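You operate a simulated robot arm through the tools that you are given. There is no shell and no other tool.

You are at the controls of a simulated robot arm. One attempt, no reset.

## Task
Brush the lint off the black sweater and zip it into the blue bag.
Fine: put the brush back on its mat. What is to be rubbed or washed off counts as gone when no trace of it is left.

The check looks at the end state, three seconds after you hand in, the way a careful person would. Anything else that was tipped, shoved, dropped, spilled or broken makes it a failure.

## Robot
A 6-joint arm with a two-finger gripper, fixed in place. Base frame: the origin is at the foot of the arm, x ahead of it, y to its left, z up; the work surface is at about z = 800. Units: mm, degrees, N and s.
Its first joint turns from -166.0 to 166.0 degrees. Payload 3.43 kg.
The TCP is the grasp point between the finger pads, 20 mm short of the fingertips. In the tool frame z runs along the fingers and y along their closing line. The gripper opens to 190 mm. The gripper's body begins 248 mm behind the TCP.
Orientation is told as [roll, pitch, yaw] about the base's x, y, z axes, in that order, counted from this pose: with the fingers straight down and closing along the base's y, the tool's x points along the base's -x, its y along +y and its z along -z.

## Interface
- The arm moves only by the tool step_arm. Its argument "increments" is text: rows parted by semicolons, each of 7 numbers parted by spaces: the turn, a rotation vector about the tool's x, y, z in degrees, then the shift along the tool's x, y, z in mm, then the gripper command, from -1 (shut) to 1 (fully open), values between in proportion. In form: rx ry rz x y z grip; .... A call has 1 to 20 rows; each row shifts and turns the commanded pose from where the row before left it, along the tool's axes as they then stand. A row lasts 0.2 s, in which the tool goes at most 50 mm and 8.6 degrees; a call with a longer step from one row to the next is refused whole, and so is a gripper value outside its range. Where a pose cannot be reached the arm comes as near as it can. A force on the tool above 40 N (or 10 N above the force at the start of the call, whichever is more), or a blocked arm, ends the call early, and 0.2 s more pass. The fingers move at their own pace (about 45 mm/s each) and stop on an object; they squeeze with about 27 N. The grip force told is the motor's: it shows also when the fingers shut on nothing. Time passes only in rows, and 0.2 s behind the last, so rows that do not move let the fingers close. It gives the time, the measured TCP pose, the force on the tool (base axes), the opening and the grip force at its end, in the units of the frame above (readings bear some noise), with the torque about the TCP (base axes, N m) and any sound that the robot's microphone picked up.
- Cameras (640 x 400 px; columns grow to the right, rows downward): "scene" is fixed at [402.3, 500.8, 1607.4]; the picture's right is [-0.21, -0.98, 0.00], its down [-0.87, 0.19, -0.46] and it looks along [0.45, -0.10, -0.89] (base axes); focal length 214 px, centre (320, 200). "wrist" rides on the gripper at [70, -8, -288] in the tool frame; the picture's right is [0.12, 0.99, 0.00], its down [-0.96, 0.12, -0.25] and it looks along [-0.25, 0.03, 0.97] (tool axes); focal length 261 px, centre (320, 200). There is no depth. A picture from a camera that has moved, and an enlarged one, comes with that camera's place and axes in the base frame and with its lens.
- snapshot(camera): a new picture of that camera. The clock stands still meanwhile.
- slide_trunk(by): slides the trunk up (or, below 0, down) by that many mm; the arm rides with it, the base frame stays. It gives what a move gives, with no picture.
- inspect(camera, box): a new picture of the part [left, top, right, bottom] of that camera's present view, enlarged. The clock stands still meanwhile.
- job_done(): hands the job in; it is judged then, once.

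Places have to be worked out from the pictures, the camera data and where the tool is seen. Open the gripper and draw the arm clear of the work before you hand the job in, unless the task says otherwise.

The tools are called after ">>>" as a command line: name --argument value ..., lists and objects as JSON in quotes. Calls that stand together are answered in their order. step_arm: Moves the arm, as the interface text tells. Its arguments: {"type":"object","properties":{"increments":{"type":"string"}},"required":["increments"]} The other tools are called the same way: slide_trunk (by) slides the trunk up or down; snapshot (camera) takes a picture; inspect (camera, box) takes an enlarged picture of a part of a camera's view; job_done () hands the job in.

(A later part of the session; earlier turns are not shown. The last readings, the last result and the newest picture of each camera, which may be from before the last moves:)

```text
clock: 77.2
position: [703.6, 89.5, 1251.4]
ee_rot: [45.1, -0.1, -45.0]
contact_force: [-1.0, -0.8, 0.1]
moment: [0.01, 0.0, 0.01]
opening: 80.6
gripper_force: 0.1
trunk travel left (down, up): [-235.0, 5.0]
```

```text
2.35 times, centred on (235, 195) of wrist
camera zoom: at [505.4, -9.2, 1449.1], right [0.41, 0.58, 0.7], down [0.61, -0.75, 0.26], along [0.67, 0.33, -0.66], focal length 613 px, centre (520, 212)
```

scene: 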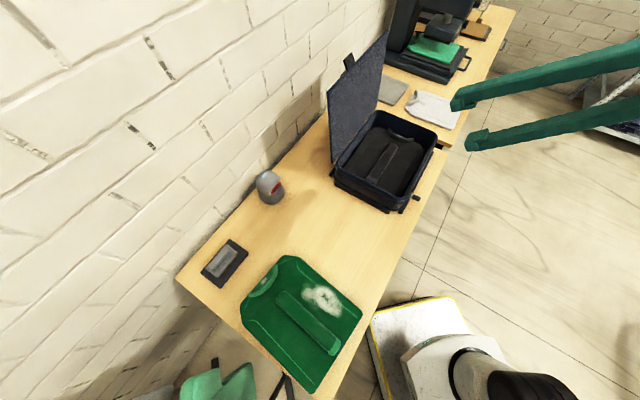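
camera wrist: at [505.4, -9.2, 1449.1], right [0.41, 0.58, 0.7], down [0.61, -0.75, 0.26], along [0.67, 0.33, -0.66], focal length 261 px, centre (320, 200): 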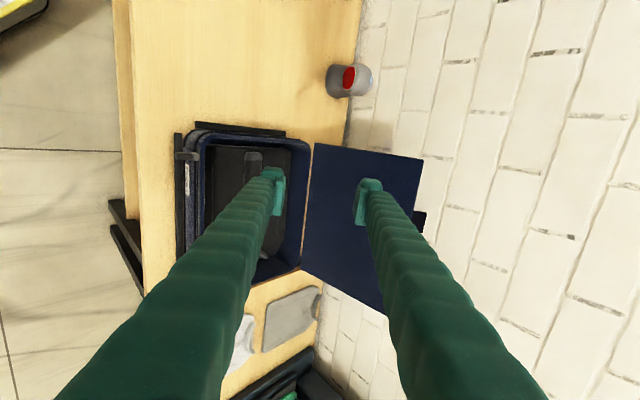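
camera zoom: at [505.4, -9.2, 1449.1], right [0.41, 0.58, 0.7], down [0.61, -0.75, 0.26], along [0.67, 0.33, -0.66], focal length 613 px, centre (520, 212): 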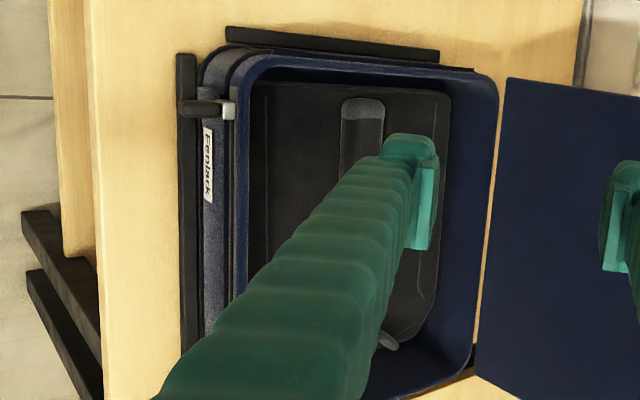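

The lid's top edge at w≈450 is at u 914, z 1215, and the tab is at w 510–555. I plan to straddle the top edge with the open gripper, clear of the tab, one finger behind and one in front, so I can lead the lid down under control. First comes the pre-approach.

>>> step_arm --increments "0 0 0 -2.3 29.2 26.4 0.055;0 0 0 -2.3 29.2 26.4 0.055;0 0 0 -2.3 29.2 26.4 0.055;0 0 0 -2.3 29.2 26.4 0.055;0 0 0 -2.3 29.2 26.4 0.055;0 0 0 -2.3 29.2 26.4 0.055;0 0 0 -2.3 29.2 26.4 0.055;0 0 0 0 0 0 0.055"

>>> snapshot --camera "wrist"

>>> snapshot --camera "scene"

```text
clock: 79.0
position: [910.7, 273.4, 1265.3]
ee_rot: [45.0, -0.1, -45.0]
contact_force: [0.5, 0.3, -0.6]
moment: [0.03, 0.02, 0.0]
opening: 100.0
gripper_force: 0.1
trunk travel left (down, up): [-235.0, 5.0]
```

```text
taken
camera wrist: at [713.5, 174.3, 1460.5], right [0.41, 0.58, 0.7], down [0.61, -0.75, 0.26], along [0.67, 0.32, -0.66], focal length 261 px, centre (320, 200)
```

wrist: 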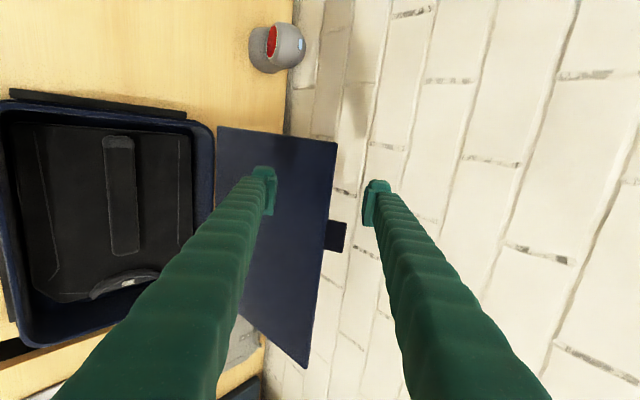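

```text
taken
```

scene: 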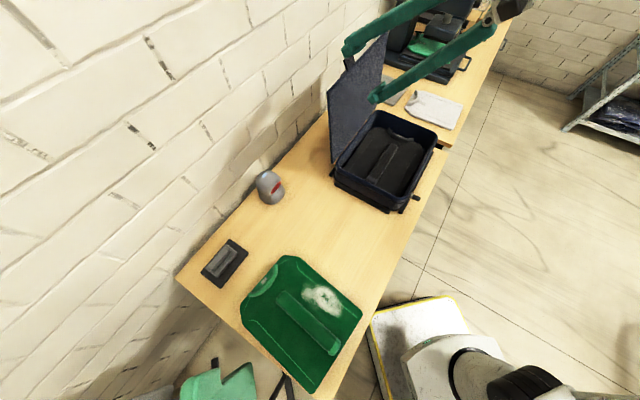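

The lid's top edge lies between the two fingers' lines as intended. I'll advance 60 mm along the tool axis and recheck.

>>> step_arm --increments "0 0 0 0 0 20 0.055;0 0 0 0 0 20 0.055;0 0 0 0 0 20 0.055;0 0 0 0 0 0 0.055"

>>> inspect --camera "wrist" --box '[190, 100, 430, 280]'

>>> inspect --camera "scene" --box '[300, 0, 460, 120]'

```text
clock: 80.0
position: [938.7, 303.1, 1224.8]
ee_rot: [45.0, -0.1, -45.1]
contact_force: [0.2, -0.3, -0.3]
moment: [0.0, -0.03, 0.02]
opening: 99.8
gripper_force: 0.0
trunk travel left (down, up): [-235.0, 5.0]
```

```text
2.22 times, centred on (310, 190) of wrist
camera zoom: at [742.1, 203.8, 1420.5], right [0.41, 0.58, 0.7], down [0.61, -0.75, 0.26], along [0.67, 0.33, -0.66], focal length 579 px, centre (342, 222)
```

zoom: 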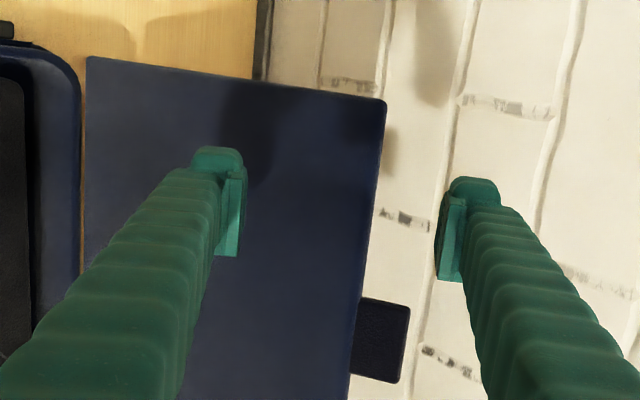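

```text
3.33 times, centred on (380, 60) of scene
camera zoom: at [402.3, 500.8, 1607.4], right [-0.21, -0.98, 0.0], down [-0.87, 0.19, -0.46], along [0.45, -0.1, -0.89], focal length 715 px, centre (120, 667)
```

zoom: 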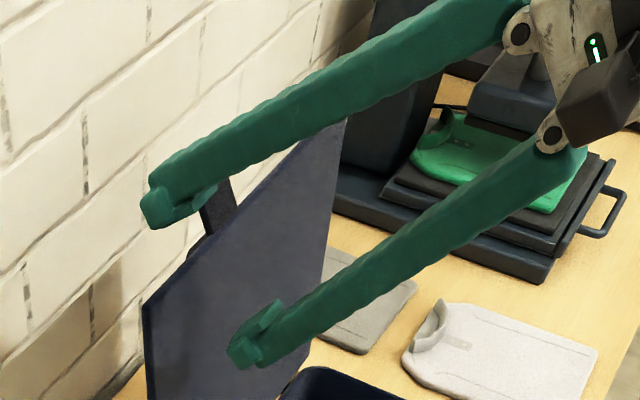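

The tab is clear of the fingers by over 30 mm. I'll advance 40 mm more so the lid edge sits between the fingers.

>>> step_arm --increments "0 0 0 0 0 14 0.055;0 0 0 0 0 13 0.055;0 0 0 0 0 13 0.055;0 0 0 0 0 0 0.055"

>>> inspect --camera "wrist" --box '[190, 100, 430, 280]'

>>> inspect --camera "scene" --box '[300, 0, 460, 120]'

```text
clock: 81.0
position: [958.1, 322.9, 1197.6]
ee_rot: [45.0, -0.1, -45.0]
contact_force: [-0.1, -0.4, 0.4]
moment: [0.0, 0.01, 0.02]
opening: 100.3
gripper_force: 0.2
trunk travel left (down, up): [-235.0, 5.0]
```

```text
2.22 times, centred on (310, 190) of wrist
camera zoom: at [761.7, 223.9, 1393.0], right [0.41, 0.58, 0.7], down [0.61, -0.75, 0.26], along [0.67, 0.33, -0.66], focal length 579 px, centre (342, 222)
```

zoom: 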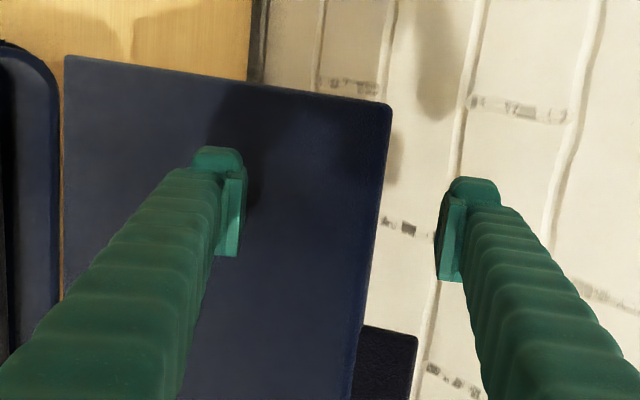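

```text
3.33 times, centred on (380, 60) of scene
camera zoom: at [402.3, 500.8, 1607.4], right [-0.21, -0.98, 0.0], down [-0.87, 0.19, -0.46], along [0.45, -0.1, -0.89], focal length 715 px, centre (120, 667)
```

zoom: 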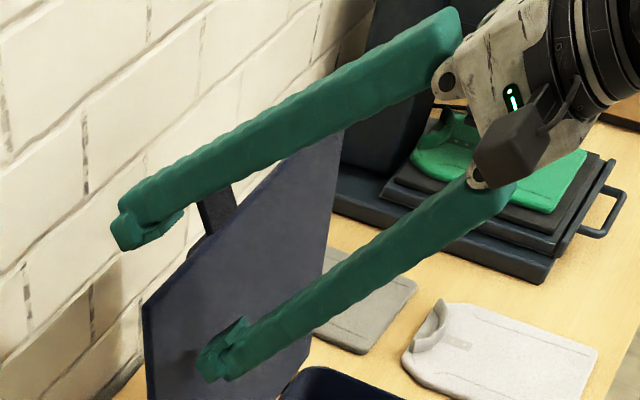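

The lid edge is between the fingers, about 26 mm deep. I'll close to a 60 mm gap, shift until the rear finger touches the lid's back and draw the lid along its arc through vertical, then check.

>>> step_arm --increments "0 0 0 0 0 0 -0.368;0 0 0 0 0 0 -0.368;0 0 0 0 -8 0 -0.368;0 0 0 0 -8.1 -9.4 -0.368;0 0 0 0 -8.2 -9.4 -0.368;0 0 0 0 -7.8 -7.8 -0.368;0 0 0 0 -7.8 -7.8 -0.368;0 0 0 0 0 0 -0.368"

>>> snapshot --camera "wrist"

>>> inspect --camera "scene" --box '[300, 0, 460, 120]'

```text
clock: 82.8
position: [920.8, 285.2, 1191.3]
ee_rot: [44.9, -0.1, -45.0]
contact_force: [0.7, -0.1, 4.1]
moment: [0.09, 0.03, -0.01]
opening: 61.9
gripper_force: 2.0
trunk travel left (down, up): [-235.0, 5.0]
```

```text
taken
camera wrist: at [723.6, 186.7, 1388.8], right [0.41, 0.58, 0.7], down [0.61, -0.75, 0.26], along [0.67, 0.33, -0.66], focal length 261 px, centre (320, 200)
```

wrist: 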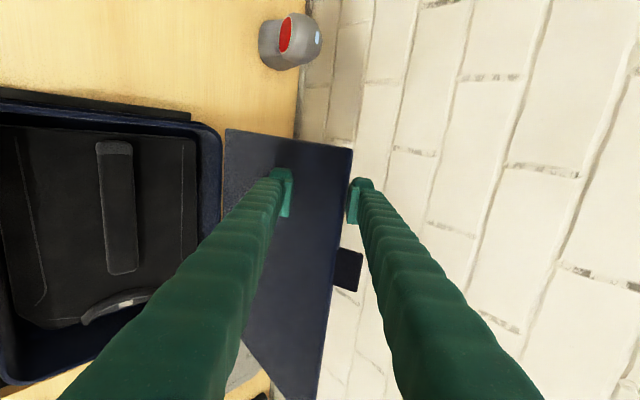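

```text
3.33 times, centred on (380, 60) of scene
camera zoom: at [402.3, 500.8, 1607.4], right [-0.21, -0.98, 0.0], down [-0.87, 0.19, -0.46], along [0.45, -0.1, -0.89], focal length 715 px, centre (120, 667)
```

zoom: 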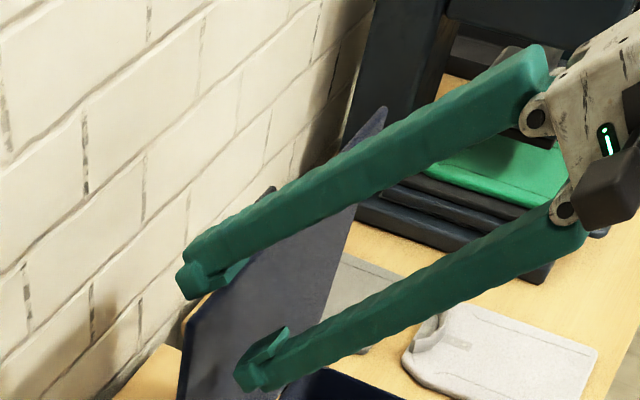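

The lid has swung forward to about vertical with light force. I'll continue along the arc in small steps.

>>> step_arm --increments "0 0 0 0 -8.3 -7.3 -0.368;0 0 0 0 -8.3 -7.2 -0.368;0 0 0 0 -8.8 -6.7 -0.368;0 0 0 0 -8.9 -6.6 -0.368;0 0 0 0 -9.2 -6 -0.368;0 0 0 0 -9.3 -5.9 -0.368;0 0 0 0 0 0 -0.368"

>>> snapshot --camera "wrist"

>>> inspect --camera "scene" --box '[300, 20, 460, 140]'

```text
clock: 84.4
position: [873.9, 240.4, 1183.9]
ee_rot: [45.0, 0.0, -44.9]
contact_force: [0.9, 0.0, 1.1]
moment: [-0.02, 0.02, 0.0]
opening: 60.1
gripper_force: 0.1
trunk travel left (down, up): [-235.0, 5.0]
```

```text
taken
camera wrist: at [677.4, 140.4, 1379.8], right [0.41, 0.58, 0.7], down [0.61, -0.75, 0.26], along [0.67, 0.33, -0.66], focal length 261 px, centre (320, 200)
```

wrist: 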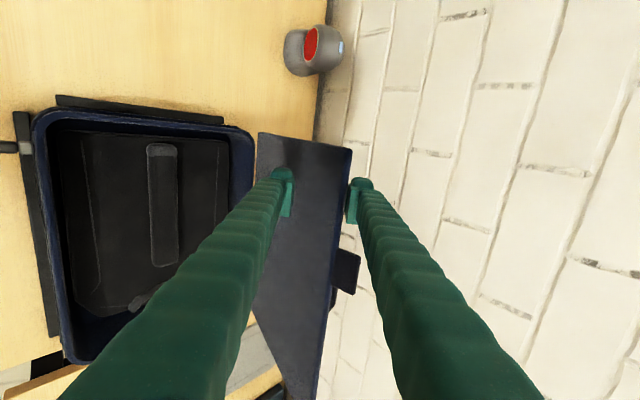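

```text
3.33 times, centred on (380, 80) of scene
camera zoom: at [402.3, 500.8, 1607.4], right [-0.21, -0.98, 0.0], down [-0.87, 0.19, -0.46], along [0.45, -0.1, -0.89], focal length 715 px, centre (120, 600)
```

zoom: 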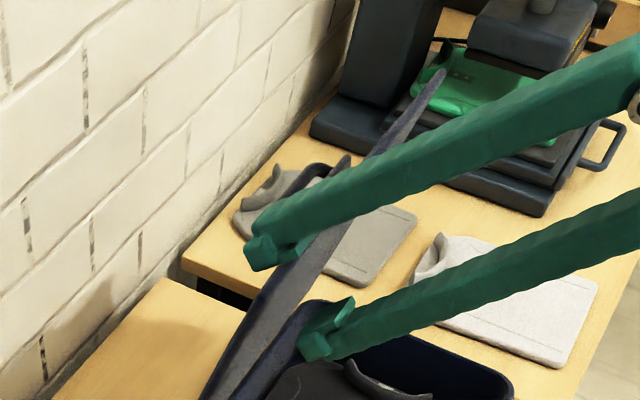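

The lid tracks the gripper at about 76°, staying put thanks to hinge friction. I'll continue to lower it.

>>> step_arm --increments "0 0 0 0 -9.6 -5.4 -0.368;0 0 0 0 -9.7 -5.3 -0.368;0 0 0 0 -10 -4.7 -0.368;0 0 0 0 -10 -4.7 -0.368;0 0 0 0 -10.3 -3.9 -0.368;0 0 0 0 -10.3 -3.9 -0.368;0 0 0 0 -10.5 -3.3 -0.368;0 0 0 0 -10.6 -3.2 -0.368;0 0 0 0 -10.7 -2.5 -0.368;0 0 0 0 -10.8 -2.4 -0.368;0 0 0 0 0 0 -0.368"

>>> snapshot --camera "wrist"

>>> snapshot --camera "scene"

```text
clock: 86.8
position: [802.9, 167.9, 1137.9]
ee_rot: [45.0, -0.1, -45.0]
contact_force: [0.0, 0.1, -0.1]
moment: [0.01, 0.02, -0.01]
opening: 60.0
gripper_force: 0.0
trunk travel left (down, up): [-235.0, 5.0]
```

```text
taken
camera wrist: at [606.1, 69.1, 1334.3], right [0.41, 0.58, 0.7], down [0.61, -0.75, 0.26], along [0.67, 0.33, -0.66], focal length 261 px, centre (320, 200)
```

wrist: 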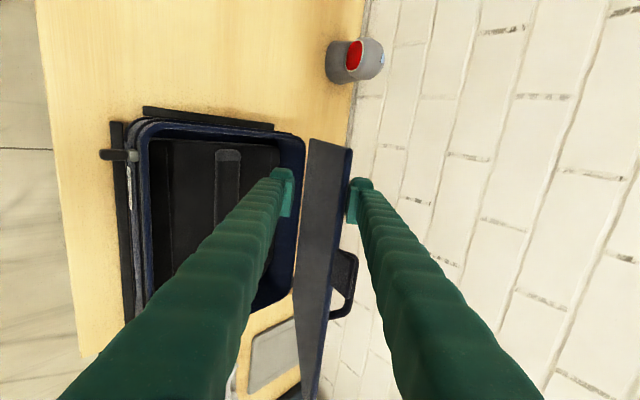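

```text
taken
```

scene: 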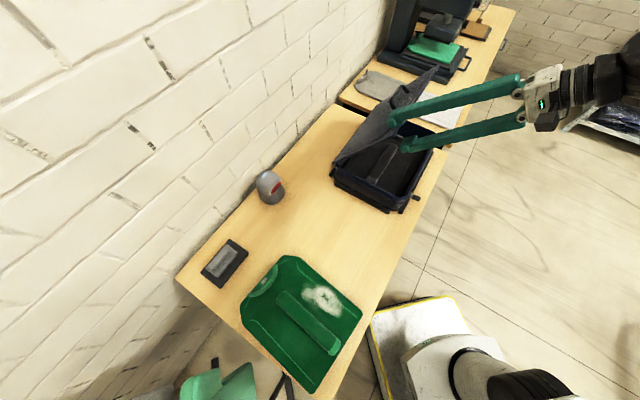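

The lid is at about 56° and following steadily. I'll keep lowering it, now flattening the tool's pitch along with the lid.

>>> step_arm --increments "-1 0 0 0 -10.8 -1.4 -0.368;-1 0 0 0 -10.8 -1.4 -0.368;-1 0 0 0 -10.7 -1 -0.368;-1 0 0 0 -10.8 -1 -0.368;-1 0 0 0 -10.8 -0.7 -0.368;-1 0 0 0 -10.9 -0.6 -0.368;-1.5 0 0 0 -10.8 -0.2 -0.368;-1.5 0 0 0 -10.8 -0.1 -0.368;0 0 0 0 0 0 -0.368"

>>> snapshot --camera "wrist"

>>> snapshot --camera "scene"

```text
clock: 88.8
position: [760.1, 124.8, 1079.3]
ee_rot: [53.9, -0.1, -44.9]
contact_force: [0.4, 0.2, -0.2]
moment: [-0.01, 0.02, 0.01]
opening: 59.8
gripper_force: 0.1
trunk travel left (down, up): [-235.0, 5.0]
```

```text
taken
camera wrist: at [543.5, 4.8, 1239.3], right [0.33, 0.5, 0.8], down [0.59, -0.77, 0.24], along [0.74, 0.39, -0.54], focal length 261 px, centre (320, 200)
```

wrist: 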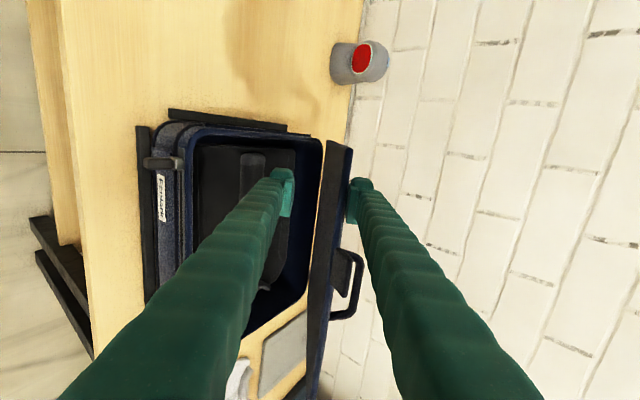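

```text
taken
```

scene: 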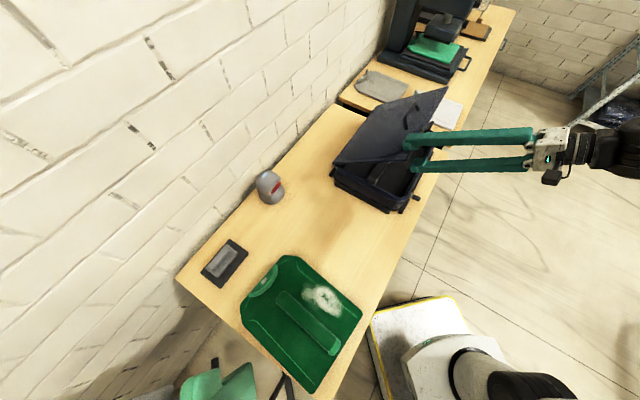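

The lid is at about 40°. I'll continue lowering it to about 20°.

>>> step_arm --increments "-1.5 0 0 0 -10.8 0.1 -0.368;-1.5 0 0 0 -10.8 0.1 -0.368;-1.5 0 0 0 -10.8 0.2 -0.368;-1.5 0 0 0 -10.9 0.2 -0.368;-1.5 0 0 0 -10.8 0.4 -0.368;-1.5 0 0 0 -10.8 0.4 -0.368;-1.5 0 0 0 -10.9 0.6 -0.368;-1.5 0 0 0 -10.9 0.7 -0.368;-1.5 0 0 0 -10.8 0.8 -0.368;-1.5 0 0 0 -10.8 0.9 -0.368;0 0 0 0 0 0 -0.368"

>>> snapshot --camera "wrist"

>>> inspect --camera "scene" --box '[310, 60, 550, 230]'

```text
clock: 91.2
position: [727.6, 90.3, 982.4]
ee_rot: [69.0, -0.1, -45.0]
contact_force: [0.0, 0.1, 0.2]
moment: [-0.01, 0.01, 0.01]
opening: 60.1
gripper_force: 0.0
trunk travel left (down, up): [-235.0, 5.0]
```

```text
taken
camera wrist: at [485.2, -52.9, 1075.9], right [0.17, 0.34, 0.93], down [0.55, -0.81, 0.2], along [0.82, 0.47, -0.32], focal length 261 px, centre (320, 200)
```

wrist: 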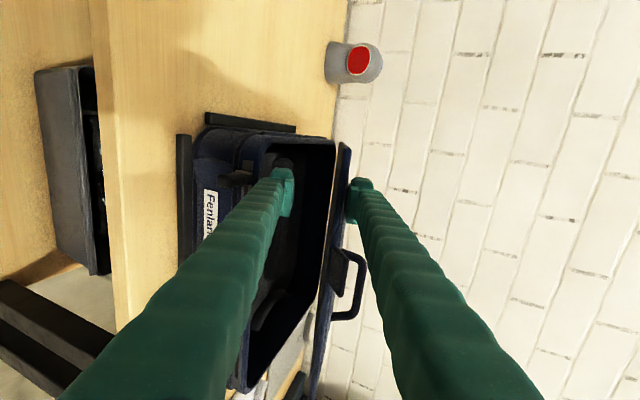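

```text
2.35 times, centred on (430, 145) of scene
camera zoom: at [402.3, 500.8, 1607.4], right [-0.21, -0.98, 0.0], down [-0.87, 0.19, -0.46], along [0.45, -0.1, -0.89], focal length 505 px, centre (61, 329)
```

zoom: 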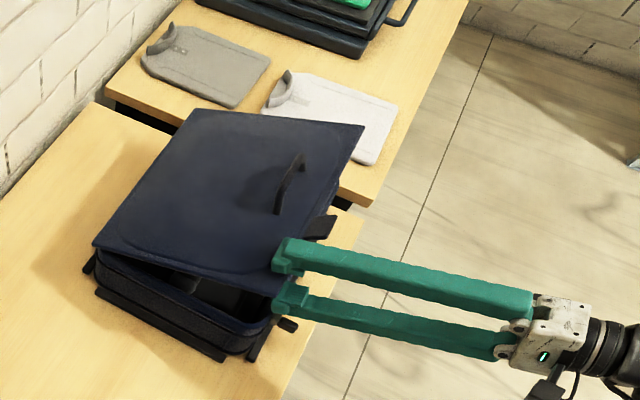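

The lid is nearly shut, at about 18–20°. I'll back the fingers straight out along the tool axis and then look at the lid, tab and slider.

>>> step_arm --increments "0 0 0 0 0 -15 -0.368;0 0 0 0 0 -25 -0.368;0 0 0 0 0 -35 -0.368;0 0 0 0 0 -35 -0.368;0 0 0 0 0 0 -0.368"

>>> snapshot --camera "wrist"

>>> inspect --camera "scene" --box '[310, 90, 470, 230]'

>>> inspect --camera "wrist" --box '[160, 90, 400, 290]'

```text
clock: 92.4
position: [653.4, 17.5, 1021.6]
ee_rot: [69.0, -0.1, -44.9]
contact_force: [0.2, 0.5, -0.6]
moment: [-0.01, 0.05, 0.01]
opening: 60.2
gripper_force: 0.0
trunk travel left (down, up): [-235.0, 5.0]
```

```text
taken
camera wrist: at [412.4, -124.0, 1115.7], right [0.17, 0.34, 0.93], down [0.55, -0.81, 0.2], along [0.82, 0.47, -0.32], focal length 261 px, centre (320, 200)
```

wrist: 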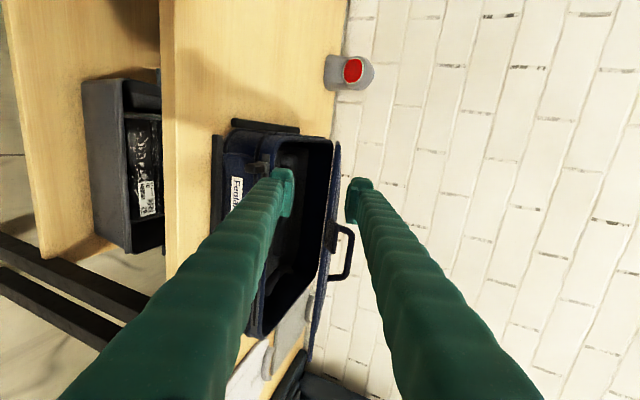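

```text
2.86 times, centred on (390, 160) of scene
camera zoom: at [402.3, 500.8, 1607.4], right [-0.21, -0.98, 0.0], down [-0.87, 0.19, -0.46], along [0.45, -0.1, -0.89], focal length 613 px, centre (120, 314)
```

zoom: 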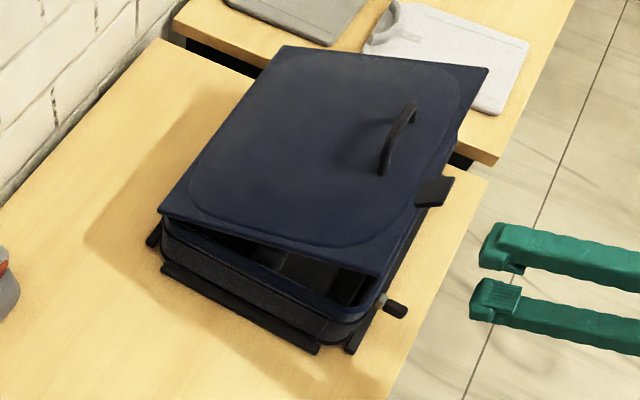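

```text
2.00 times, centred on (280, 190) of wrist
camera zoom: at [412.4, -124.0, 1115.7], right [0.17, 0.34, 0.93], down [0.55, -0.81, 0.2], along [0.82, 0.47, -0.32], focal length 521 px, centre (400, 220)
```

zoom: 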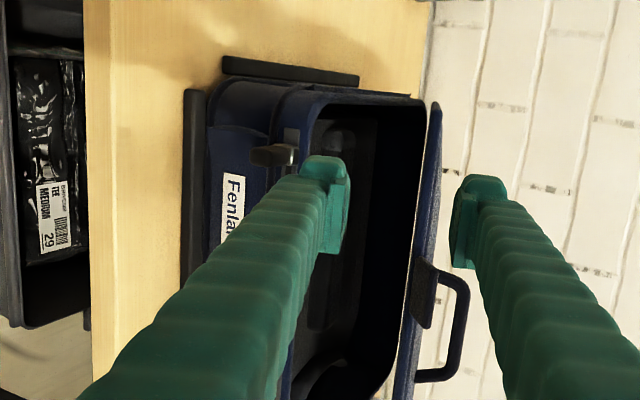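

The lid rests at about 20°. I'll raise the tool, turn it to point straight down with closed fingers, and press the lid shut near its front right.

>>> step_arm --increments "0 0 0 0 28 -10.8 -0.5;0 0 0 0 28 -10.8 -1;7.67 0 0 0 0 0 -1;7.67 0 0 0 0 0 -1;7.67 0 0 0 0 0 -1;7.67 0 0 0 0 0 -1;7.67 0 0 0 0 0 -1;7.67 0 0 0 0 0 -1;7.67 0 0 0 0 0 -1;7.67 0 0 0 0 0 -1;7.67 0 0 0 0 0 -1;0 0 0 0 0 0 -1"

>>> snapshot --camera "wrist"

```text
clock: 95.0
position: [654.3, 16.4, 1080.3]
ee_rot: [-0.1, -0.1, -45.0]
contact_force: [0.0, 0.7, -0.4]
moment: [0.01, 0.07, 0.01]
opening: 0.1
gripper_force: 27.0
trunk travel left (down, up): [-235.0, 5.0]
```

```text
taken
camera wrist: at [598.9, 60.8, 1367.1], right [0.62, 0.79, 0.0], down [0.76, -0.6, 0.25], along [0.19, -0.16, -0.97], focal length 261 px, centre (320, 200)
```

wrist: 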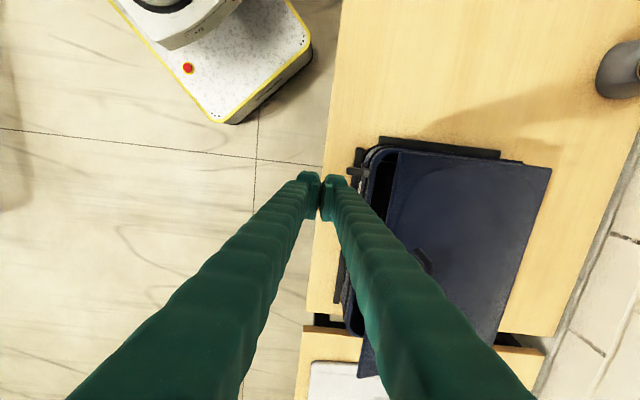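

Vertical and closed. I'll move above the lid's front part (u≈602, w≈466) and start pressing down.

>>> step_arm --increments "0 0 0 -5 42.7 6.7 -1;0 0 0 -5 42.7 6.7 -1;0 0 0 -5 42.6 6.6 -1;0 0 0 0 0 10 -1;0 0 0 0 0 10 -1;0 0 0 0 0 10 -1;0 0 0 0 0 10 -1;0 0 0 0 0 10 -1;0 0 0 0 0 0 -1"

>>> snapshot --camera "wrist"

>>> inspect --camera "scene" --box '[310, 90, 470, 230]'

```text
clock: 97.0
position: [756.4, 97.2, 1011.7]
ee_rot: [0.0, -0.2, -45.1]
contact_force: [0.4, -1.0, 0.0]
moment: [0.03, 0.04, 0.01]
opening: 0.0
gripper_force: 27.3
trunk travel left (down, up): [-235.0, 5.0]
```

```text
taken
camera wrist: at [700.7, 141.1, 1297.3], right [0.62, 0.79, 0.0], down [0.76, -0.6, 0.25], along [0.2, -0.15, -0.97], focal length 261 px, centre (320, 200)
```

wrist: 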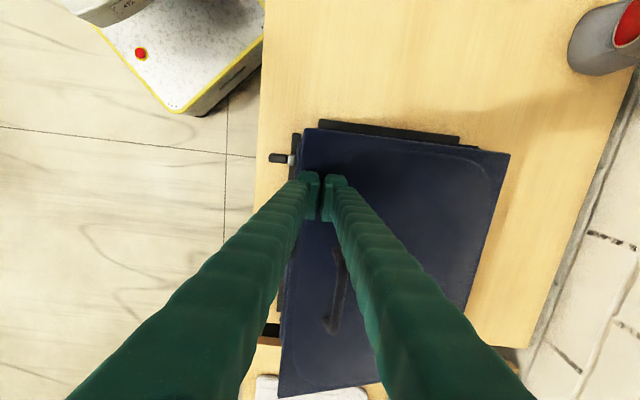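

```text
2.86 times, centred on (390, 160) of scene
camera zoom: at [402.3, 500.8, 1607.4], right [-0.21, -0.98, 0.0], down [-0.87, 0.19, -0.46], along [0.45, -0.1, -0.89], focal length 613 px, centre (120, 314)
```

zoom: 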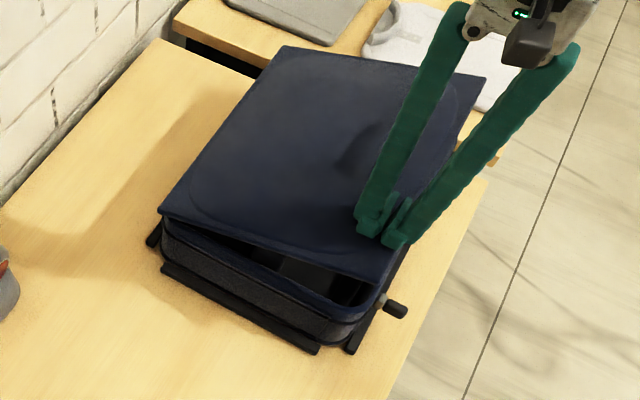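

The fingertips are at the lid. I'll keep pressing down in small steps.

>>> step_arm --increments "0 0 0 0 0 8 -1;0 0 0 0 0 8 -1;0 0 0 0 0 8 -1;0 0 0 0 0 8 -1;0 0 0 0 0 8 -1;0 0 0 0 0 8 -1;0 0 0 0 0 8 -1;0 0 0 0 0 8 -1;0 0 0 0 0 0 -1"

>>> inspect --camera "scene" --box '[310, 90, 470, 230]'

```text
clock: 99.0
position: [754.4, 96.6, 946.8]
ee_rot: [0.0, -0.1, -45.1]
contact_force: [0.0, 0.1, -0.9]
moment: [0.01, 0.03, 0.02]
opening: 0.2
gripper_force: 27.4
trunk travel left (down, up): [-235.0, 5.0]
```

```text
2.86 times, centred on (390, 160) of scene
camera zoom: at [402.3, 500.8, 1607.4], right [-0.21, -0.98, 0.0], down [-0.87, 0.19, -0.46], along [0.45, -0.1, -0.89], focal length 613 px, centre (120, 314)
```

zoom: 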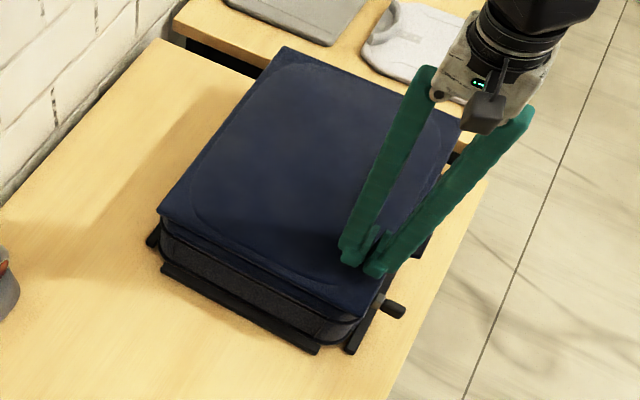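

Almost shut. I'll press on in finer steps until the lid seats.

>>> step_arm --increments "0 0 0 0 0 4 -1;0 0 0 0 0 4 -1;0 0 0 0 0 3 -1;0 0 0 0 0 2 -1;0 0 0 0 0 0 -1"

```text
clock: 99.7
position: [754.1, 96.9, 944.4]
ee_rot: [0.3, -0.3, -44.9]
contact_force: [-12.0, -3.3, 27.8]
moment: [0.31, -0.03, 0.12]
opening: 0.0
gripper_force: 27.1
trunk travel left (down, up): [-235.0, 5.0]
stopped in row 3: the force on the tool passed its limit at 46 N (the readings are from after the stop); the commanded pose is now the measured one
```

The lid resists at tip height z≈924, so it appears seated. I'll rise and check that it's flat on the rim and stays shut.

>>> step_arm --increments "0 0 0 0 0 -5 -1;0 0 0 0 0 -30 -1;0 0 0 0 0 -40 -1;0 0 0 30 -30 -20 -1;0 0 0 30 -30 -20 -1;0 0 0 30 -30 -20 -1;0 0 0 0 0 0 -1"

>>> snapshot --camera "wrist"

>>> inspect --camera "scene" --box '[310, 90, 470, 230]'

```text
clock: 101.3
position: [627.6, 95.7, 1077.2]
ee_rot: [0.1, -0.2, -45.0]
contact_force: [-0.7, -0.1, 0.9]
moment: [0.04, -0.08, -0.02]
opening: 0.0
gripper_force: 27.4
trunk travel left (down, up): [-235.0, 5.0]
```

```text
taken
camera wrist: at [571.7, 140.5, 1364.0], right [0.62, 0.79, 0.0], down [0.76, -0.6, 0.25], along [0.2, -0.15, -0.97], focal length 261 px, centre (320, 200)
```

wrist: 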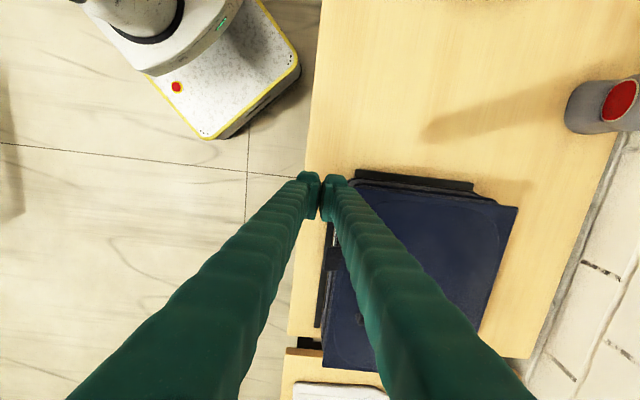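

```text
2.86 times, centred on (390, 160) of scene
camera zoom: at [402.3, 500.8, 1607.4], right [-0.21, -0.98, 0.0], down [-0.87, 0.19, -0.46], along [0.45, -0.1, -0.89], focal length 613 px, centre (120, 314)
```

zoom: 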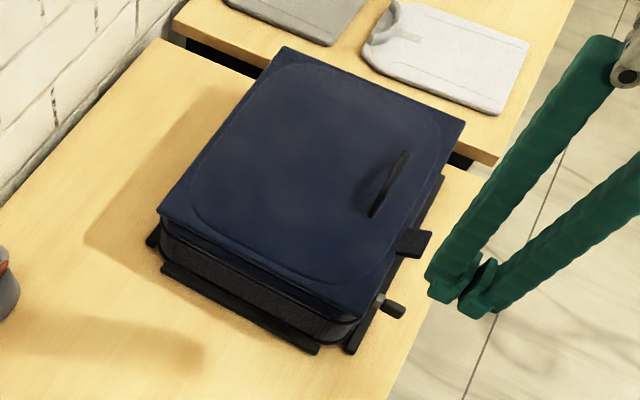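

The lid is down; there may still be a tiny wedge at the front. I'll swing the camera round to look at the bag's front side, the slider, the zip track and the lid's tab.

>>> step_arm --increments "-7.5 0 0 0 0 0 -1;-7.5 0 0 0 0 0 -1;-7.5 0 0 0 0 0 -1;-7.5 0 0 0 0 0 -1;-7.5 0 0 0 0 0 -1;-7.5 0 0 0 0 0 -1;-7.5 0 0 0 0 0 -1;-7.5 0 0 0 0 0 -1;0 0 0 -16 -35.5 -2.9 -1;0 0 0 -16 -35.5 -2.9 -1;0 0 0 -16 -35.5 -2.9 -1;0 0 0 -16 -35.5 -2.9 -1;0 0 0 0 0 0 -1"

>>> snapshot --camera "wrist"

>>> snapshot --camera "scene"

```text
clock: 104.1
position: [616.1, -4.9, 956.8]
ee_rot: [60.2, -0.2, -45.0]
contact_force: [0.1, 0.4, 0.4]
moment: [0.02, 0.02, 0.01]
opening: 0.0
gripper_force: 27.2
trunk travel left (down, up): [-235.0, 5.0]
```

```text
taken
camera wrist: at [388.2, -136.0, 1091.5], right [0.26, 0.44, 0.86], down [0.57, -0.79, 0.23], along [0.78, 0.43, -0.46], focal length 261 px, centre (320, 200)
```

wrist: 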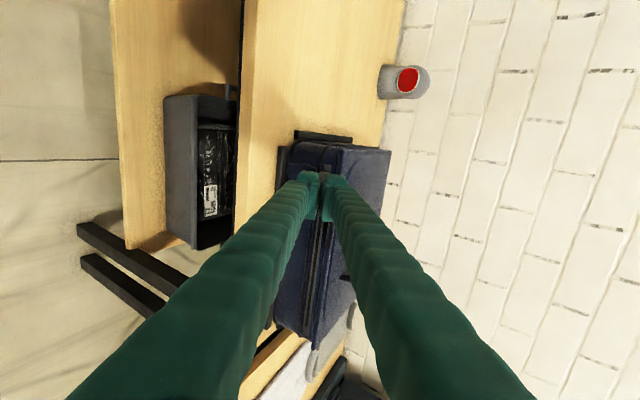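

```text
taken
```

scene: 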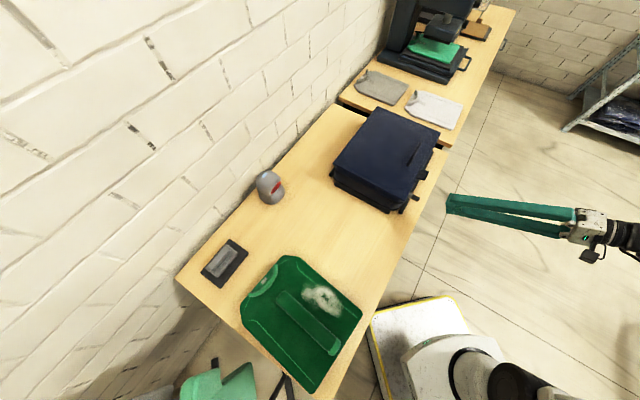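

The fingers hide the bag's front. I'll slide the tool along +w so the slider side is in the clear part of the view.

>>> step_arm --increments "0 0 0 -42 0 0 -1;0 0 0 -42 0 0 -1;0 0 0 -42 0 0 -1;0 0 0 -42 0 0 -1;0 0 0 -42 0 0 -1;0 0 0 0 0 0 -1"

>>> snapshot --camera "wrist"

>>> inspect --camera "wrist" --box '[200, 0, 440, 200]'

```text
clock: 105.5
position: [765.0, -155.9, 959.2]
ee_rot: [60.2, -0.2, -45.0]
contact_force: [-0.6, -0.4, 0.2]
moment: [0.04, -0.01, 0.03]
opening: 0.0
gripper_force: 27.1
trunk travel left (down, up): [-235.0, 5.0]
```

```text
taken
camera wrist: at [535.7, -285.7, 1092.8], right [0.26, 0.44, 0.86], down [0.57, -0.79, 0.23], along [0.78, 0.43, -0.46], focal length 261 px, centre (320, 200)
```

wrist: 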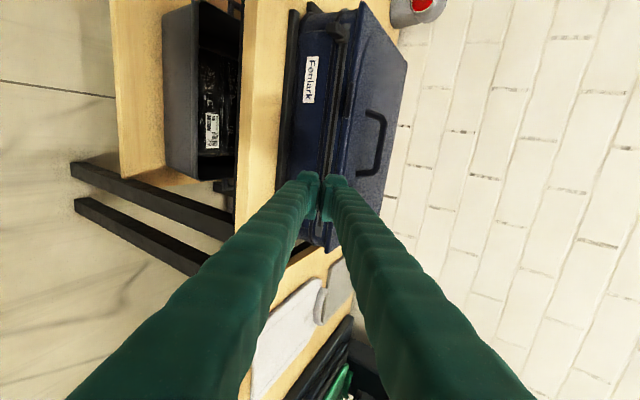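

```text
2.00 times, centred on (320, 100) of wrist
camera zoom: at [535.7, -285.7, 1092.8], right [0.26, 0.44, 0.86], down [0.57, -0.79, 0.23], along [0.78, 0.43, -0.46], focal length 521 px, centre (320, 400)
```

zoom: 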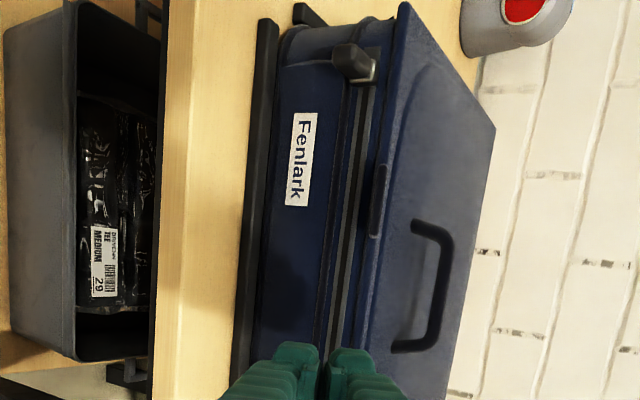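

Very useful view: the zip track runs along the front at z≈898, the slider is at w≈438, its pull sticks out to u≈535 at z≈884–896, and the lid's tab at w 507–555 overhangs above at z≈915–925. I'll reach the pull from the front with a nearly horizontal tool under that tab: spin the tool 90° about its axis first.

>>> step_arm --increments "0 0 -7.5 0 0 0 -0.47;0 0 -7.5 0 0 0 -0.47;0 0 -7.5 0 0 0 -0.47;0 0 -7.5 0 0 0 -0.47;0 0 -7.5 0 0 0 -0.47;0 0 -7.5 0 0 0 -0.47;0 0 -7.5 0 0 0 -0.47;0 0 -7.5 0 0 0 -0.47;0 0 -7.5 0 0 0 -0.47;0 0 -7.5 0 0 0 -0.47;0 0 -7.5 0 0 0 -0.47;0 0 -7.5 0 0 0 -0.47;0 0 0 0 0 0 -0.47"

>>> snapshot --camera "scene"

>>> snapshot --camera "wrist"

```text
clock: 108.3
position: [763.4, -154.3, 960.6]
ee_rot: [-0.6, -60.1, 45.6]
contact_force: [1.3, 0.4, 0.2]
moment: [-0.02, -0.02, -0.02]
opening: 50.2
gripper_force: 0.1
trunk travel left (down, up): [-235.0, 5.0]
```

```text
taken
```

scene: 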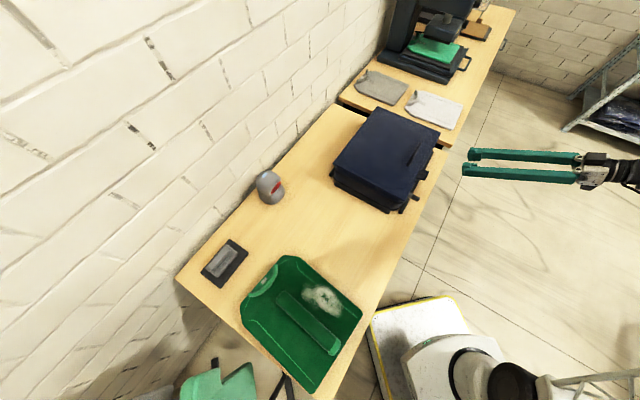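

```text
taken
camera wrist: at [569.4, -361.5, 1041.0], right [-0.74, 0.66, -0.11], down [0.1, 0.27, 0.96], along [0.66, 0.7, -0.27], focal length 261 px, centre (320, 200)
```

wrist: 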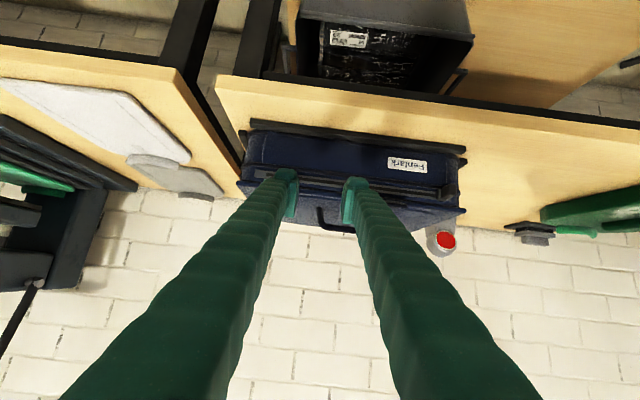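

The tool now closes along w. I'll zoom in on the bag's front from here; the picture is upside down because the camera hangs below.

>>> inspect --camera "wrist" --box '[225, 100, 485, 250]'

```text
2.46 times, centred on (355, 175) of wrist
camera zoom: at [569.4, -361.5, 1041.0], right [-0.74, 0.66, -0.11], down [0.1, 0.27, 0.96], along [0.66, 0.7, -0.27], focal length 642 px, centre (234, 262)
```

zoom: 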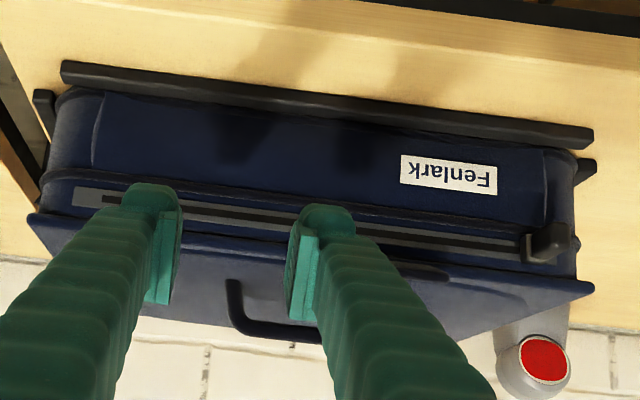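

Clear view: the zip strip runs from the slider at w≈441 to its end at about w 740–755, all at z≈892. I'll flatten the tool to about 12° below horizontal and slide across to face the pull.

>>> step_arm --increments "0 -6 0 0 0 0 -0.47;0 -6 0 0 0 0 -0.47;0 -6 0 0 0 0 -0.47;0 0 0 0 41.6 0 -0.47;0 0 0 0 41.6 0 -0.47;0 0 0 0 41.6 0 -0.47;0 0 0 0 41.6 0 -0.47;0 0 0 0 41.6 0 -0.47;0 0 0 0 0 0 -0.47"

>>> snapshot --camera "scene"

>>> snapshot --camera "wrist"

```text
clock: 110.3
position: [639.7, -28.1, 973.2]
ee_rot: [-0.4, -77.9, 46.0]
contact_force: [-0.2, 1.3, 0.6]
moment: [-0.01, 0.04, -0.02]
opening: 50.3
gripper_force: 0.1
out of reach, approached as far as the arm can: row 8
trunk travel left (down, up): [-235.0, 5.0]
```

```text
taken
```

scene: 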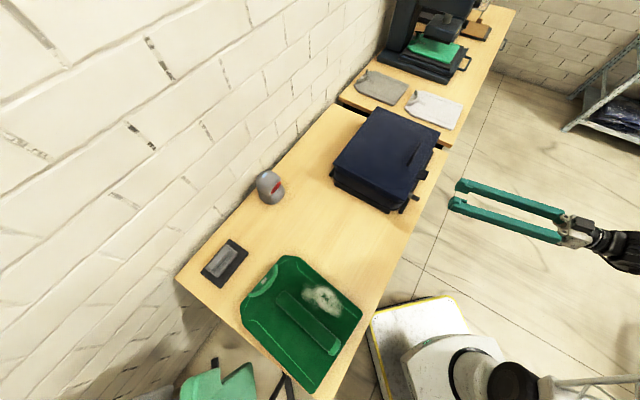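

```text
taken
camera wrist: at [439.5, -247.1, 964.7], right [-0.73, 0.68, -0.12], down [-0.11, 0.05, 0.99], along [0.68, 0.73, 0.04], focal length 261 px, centre (320, 200)
```

wrist: 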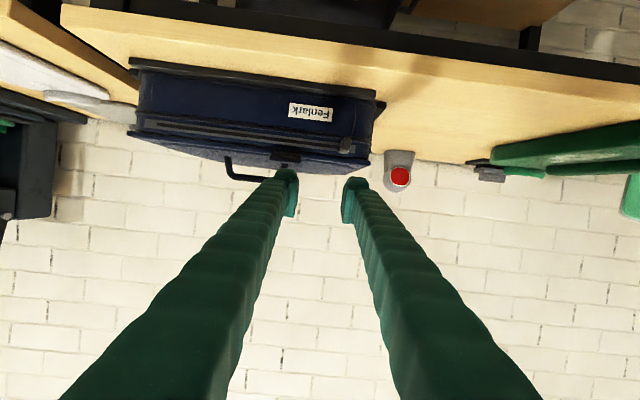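

That orientation is at its reach limit at this spot (w 472, u 432). It should be easier further out, so I'll move toward the bag first and see whether w≈441 becomes reachable.

>>> step_arm --increments "0 0 0 -10 0 30 -0.47;0 0 0 0 0 30 -0.47;0 0 0 20 10 0 -0.47;0 0 0 0 10 0 -0.47;0 0 0 0 11 0 -0.47;0 0 0 0 0 0 -0.47"

>>> snapshot --camera "wrist"

```text
clock: 111.7
position: [685.4, 10.4, 965.7]
ee_rot: [-0.7, -78.0, 46.1]
contact_force: [0.0, 0.7, -0.1]
moment: [-0.01, -0.01, 0.03]
opening: 50.2
gripper_force: 0.1
out of reach, approached as far as the arm can: row 3, 4, 5
trunk travel left (down, up): [-235.0, 5.0]
```

```text
taken
camera wrist: at [484.0, -206.7, 956.2], right [-0.72, 0.68, -0.12], down [-0.11, 0.05, 0.99], along [0.68, 0.73, 0.04], focal length 261 px, centre (320, 200)
```

wrist: 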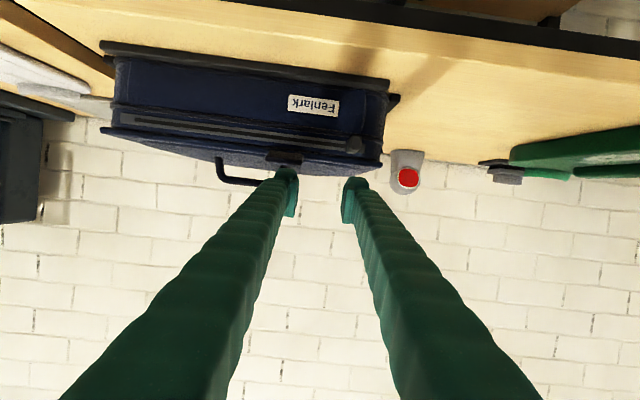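

This low sideways pose can't reach further. Better option: keep the wrist higher with the gripper wide open and the closing line vertical, so only the lower finger passes under the lid's tab and pushes the pull from its right side. I'll back off, steepen a little and spin the tool back by 90°.

>>> step_arm --increments "0 0 0 0 0 -30 0.3;0 0 0 -10 0 -30 0.79;0 6.5 0 -15 0 0 0.79;0 6.5 0 -15 0 0 0.79;0 0 7.5 0 0 0 0.79;0 0 7.5 0 0 0 0.79;0 0 7.5 0 0 0 0.79;0 0 7.5 0 0 0 0.79;0 0 7.5 0 0 0 0.79;0 0 7.5 0 0 0 0.79;0 0 7.5 0 0 0 0.79;0 0 7.5 0 0 0 0.79;0 0 7.5 0 0 0 0.79;0 0 7.5 0 0 0 0.79;0 0 7.5 0 0 0 0.79;0 0 7.5 0 0 0 0.79;0 0 0 0 0 0 0.79"

>>> snapshot --camera "wrist"

>>> snapshot --camera "scene"

```text
clock: 115.3
position: [648.6, -25.4, 1017.5]
ee_rot: [65.0, -0.1, -45.0]
contact_force: [0.2, 0.1, 0.9]
moment: [-0.01, -0.03, -0.03]
opening: 170.2
gripper_force: 0.0
trunk travel left (down, up): [-235.0, 5.0]
```

```text
taken
camera wrist: at [413.2, -162.4, 1129.9], right [0.21, 0.38, 0.9], down [0.56, -0.8, 0.21], along [0.81, 0.46, -0.38], focal length 261 px, centre (320, 200)
```

wrist: 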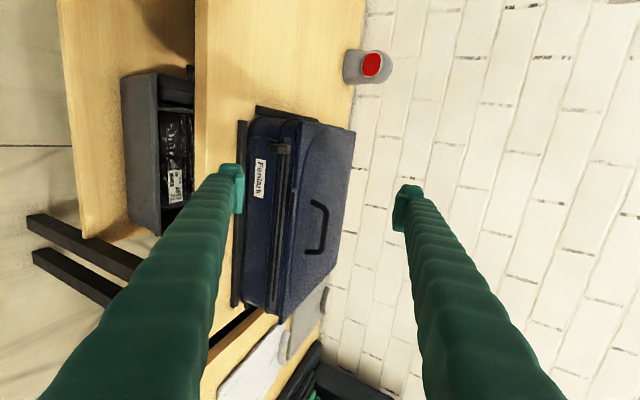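

```text
taken
```

scene: 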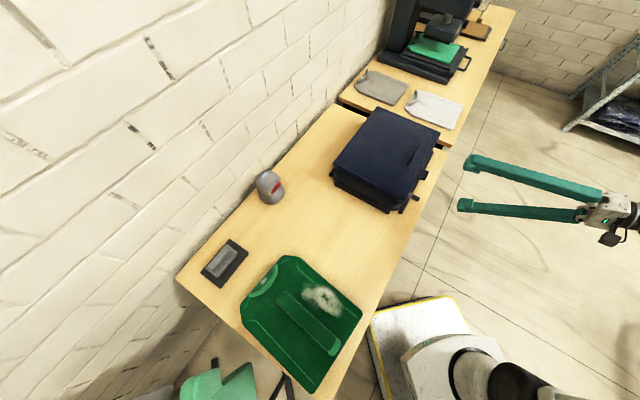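

Now there's an unobstructed view of the bag. I'll zoom in for exact slider, tab and track positions.

>>> inspect --camera "wrist" --box '[215, 90, 375, 330]'

>>> inspect --camera "wrist" --box '[230, 110, 330, 190]'

```text
1.67 times, centred on (295, 210) of wrist
camera zoom: at [413.2, -162.4, 1129.9], right [0.21, 0.38, 0.9], down [0.56, -0.8, 0.21], along [0.81, 0.46, -0.38], focal length 434 px, centre (362, 183)
```

zoom: 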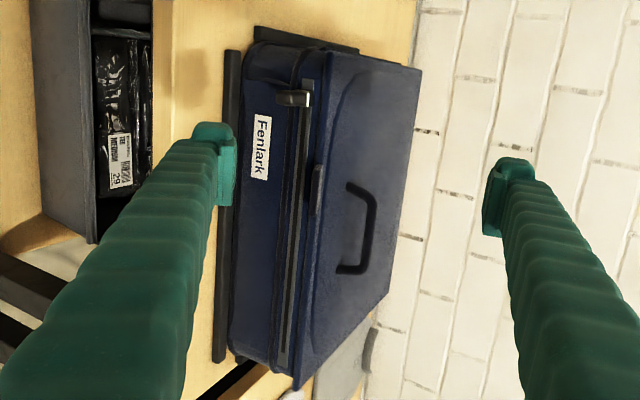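

```text
5.00 times, centred on (280, 150) of wrist
camera zoom: at [413.2, -162.4, 1129.9], right [0.21, 0.38, 0.9], down [0.56, -0.8, 0.21], along [0.81, 0.46, -0.38], focal length 1303 px, centre (520, 450)
```

zoom: 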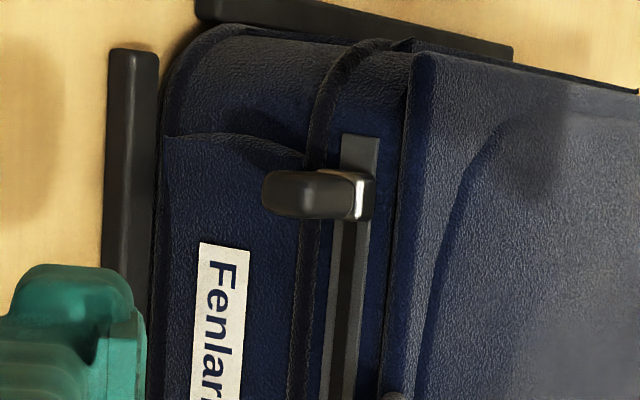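

The pull spans w 434–449 and sticks out to u≈528 at z≈880–900, while the lid's tab only reaches out to u≈540 at z≈915–925. I'll move to a pre-approach at w 408, right of the pull.

>>> step_arm --increments "0 0 0 23 6.8 10.3 0.79;0 0 0 23 6.7 10.3 0.79;0 0 0 22.6 6.7 10.2 0.79;0 0 0 0 0 0 0.79"

>>> snapshot --camera "wrist"

```text
clock: 116.3
position: [628.0, 51.0, 1021.7]
ee_rot: [65.2, -0.1, -45.0]
contact_force: [-0.2, -0.5, 0.1]
moment: [-0.01, -0.03, 0.0]
opening: 169.9
gripper_force: 0.0
trunk travel left (down, up): [-235.0, 5.0]
```

```text
taken
camera wrist: at [391.9, -87.2, 1134.8], right [0.21, 0.38, 0.9], down [0.56, -0.8, 0.21], along [0.81, 0.46, -0.38], focal length 261 px, centre (320, 200)
```

wrist: 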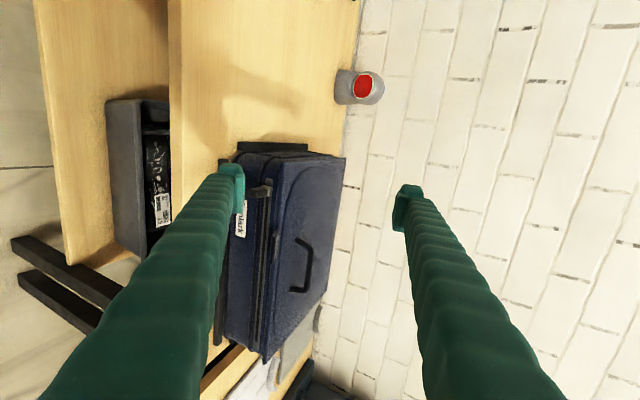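

Reached. I'll advance 60 mm along the tool axis and check the lower finger's line relative to the pull.

>>> step_arm --increments "0 0 0 0 0 20 0.79;0 0 0 0 0 20 0.79;0 0 0 0 0 20 0.79;0 0 0 0 0 0 0.79"

>>> inspect --camera "wrist" --box '[180, 110, 380, 260]'

>>> inspect --camera "scene" --box '[370, 120, 510, 240]'

```text
clock: 117.3
position: [664.8, 88.8, 997.4]
ee_rot: [65.2, -0.3, -45.0]
contact_force: [0.1, 0.5, -0.5]
moment: [-0.01, -0.01, 0.01]
opening: 170.2
gripper_force: 0.1
trunk travel left (down, up): [-235.0, 5.0]
```

```text
2.67 times, centred on (280, 185) of wrist
camera zoom: at [429.4, -49.3, 1110.1], right [0.21, 0.38, 0.9], down [0.56, -0.8, 0.21], along [0.81, 0.46, -0.38], focal length 695 px, centre (427, 240)
```

zoom: 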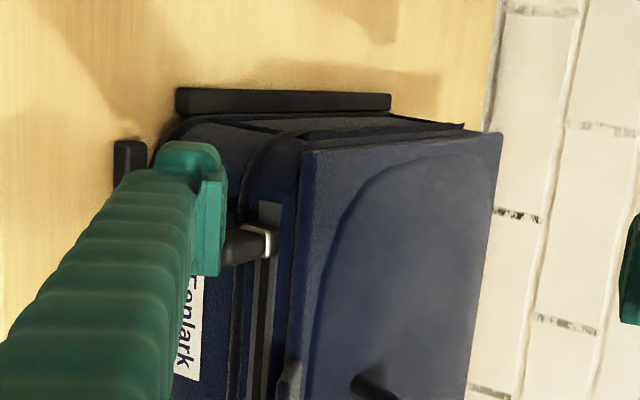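

```text
3.33 times, centred on (440, 180) of scene
camera zoom: at [402.3, 500.8, 1607.4], right [-0.21, -0.98, 0.0], down [-0.87, 0.19, -0.46], along [0.45, -0.1, -0.89], focal length 715 px, centre (-80, 267)
```

zoom: 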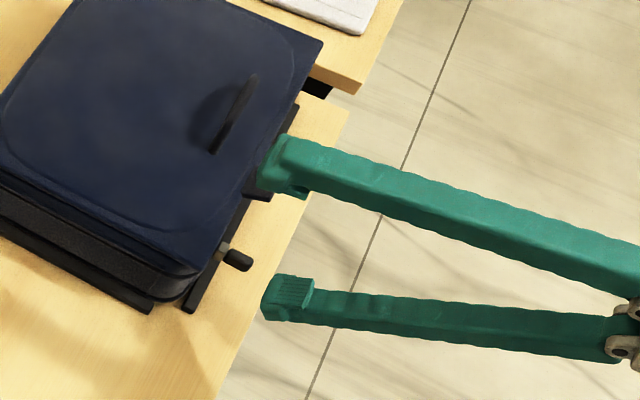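

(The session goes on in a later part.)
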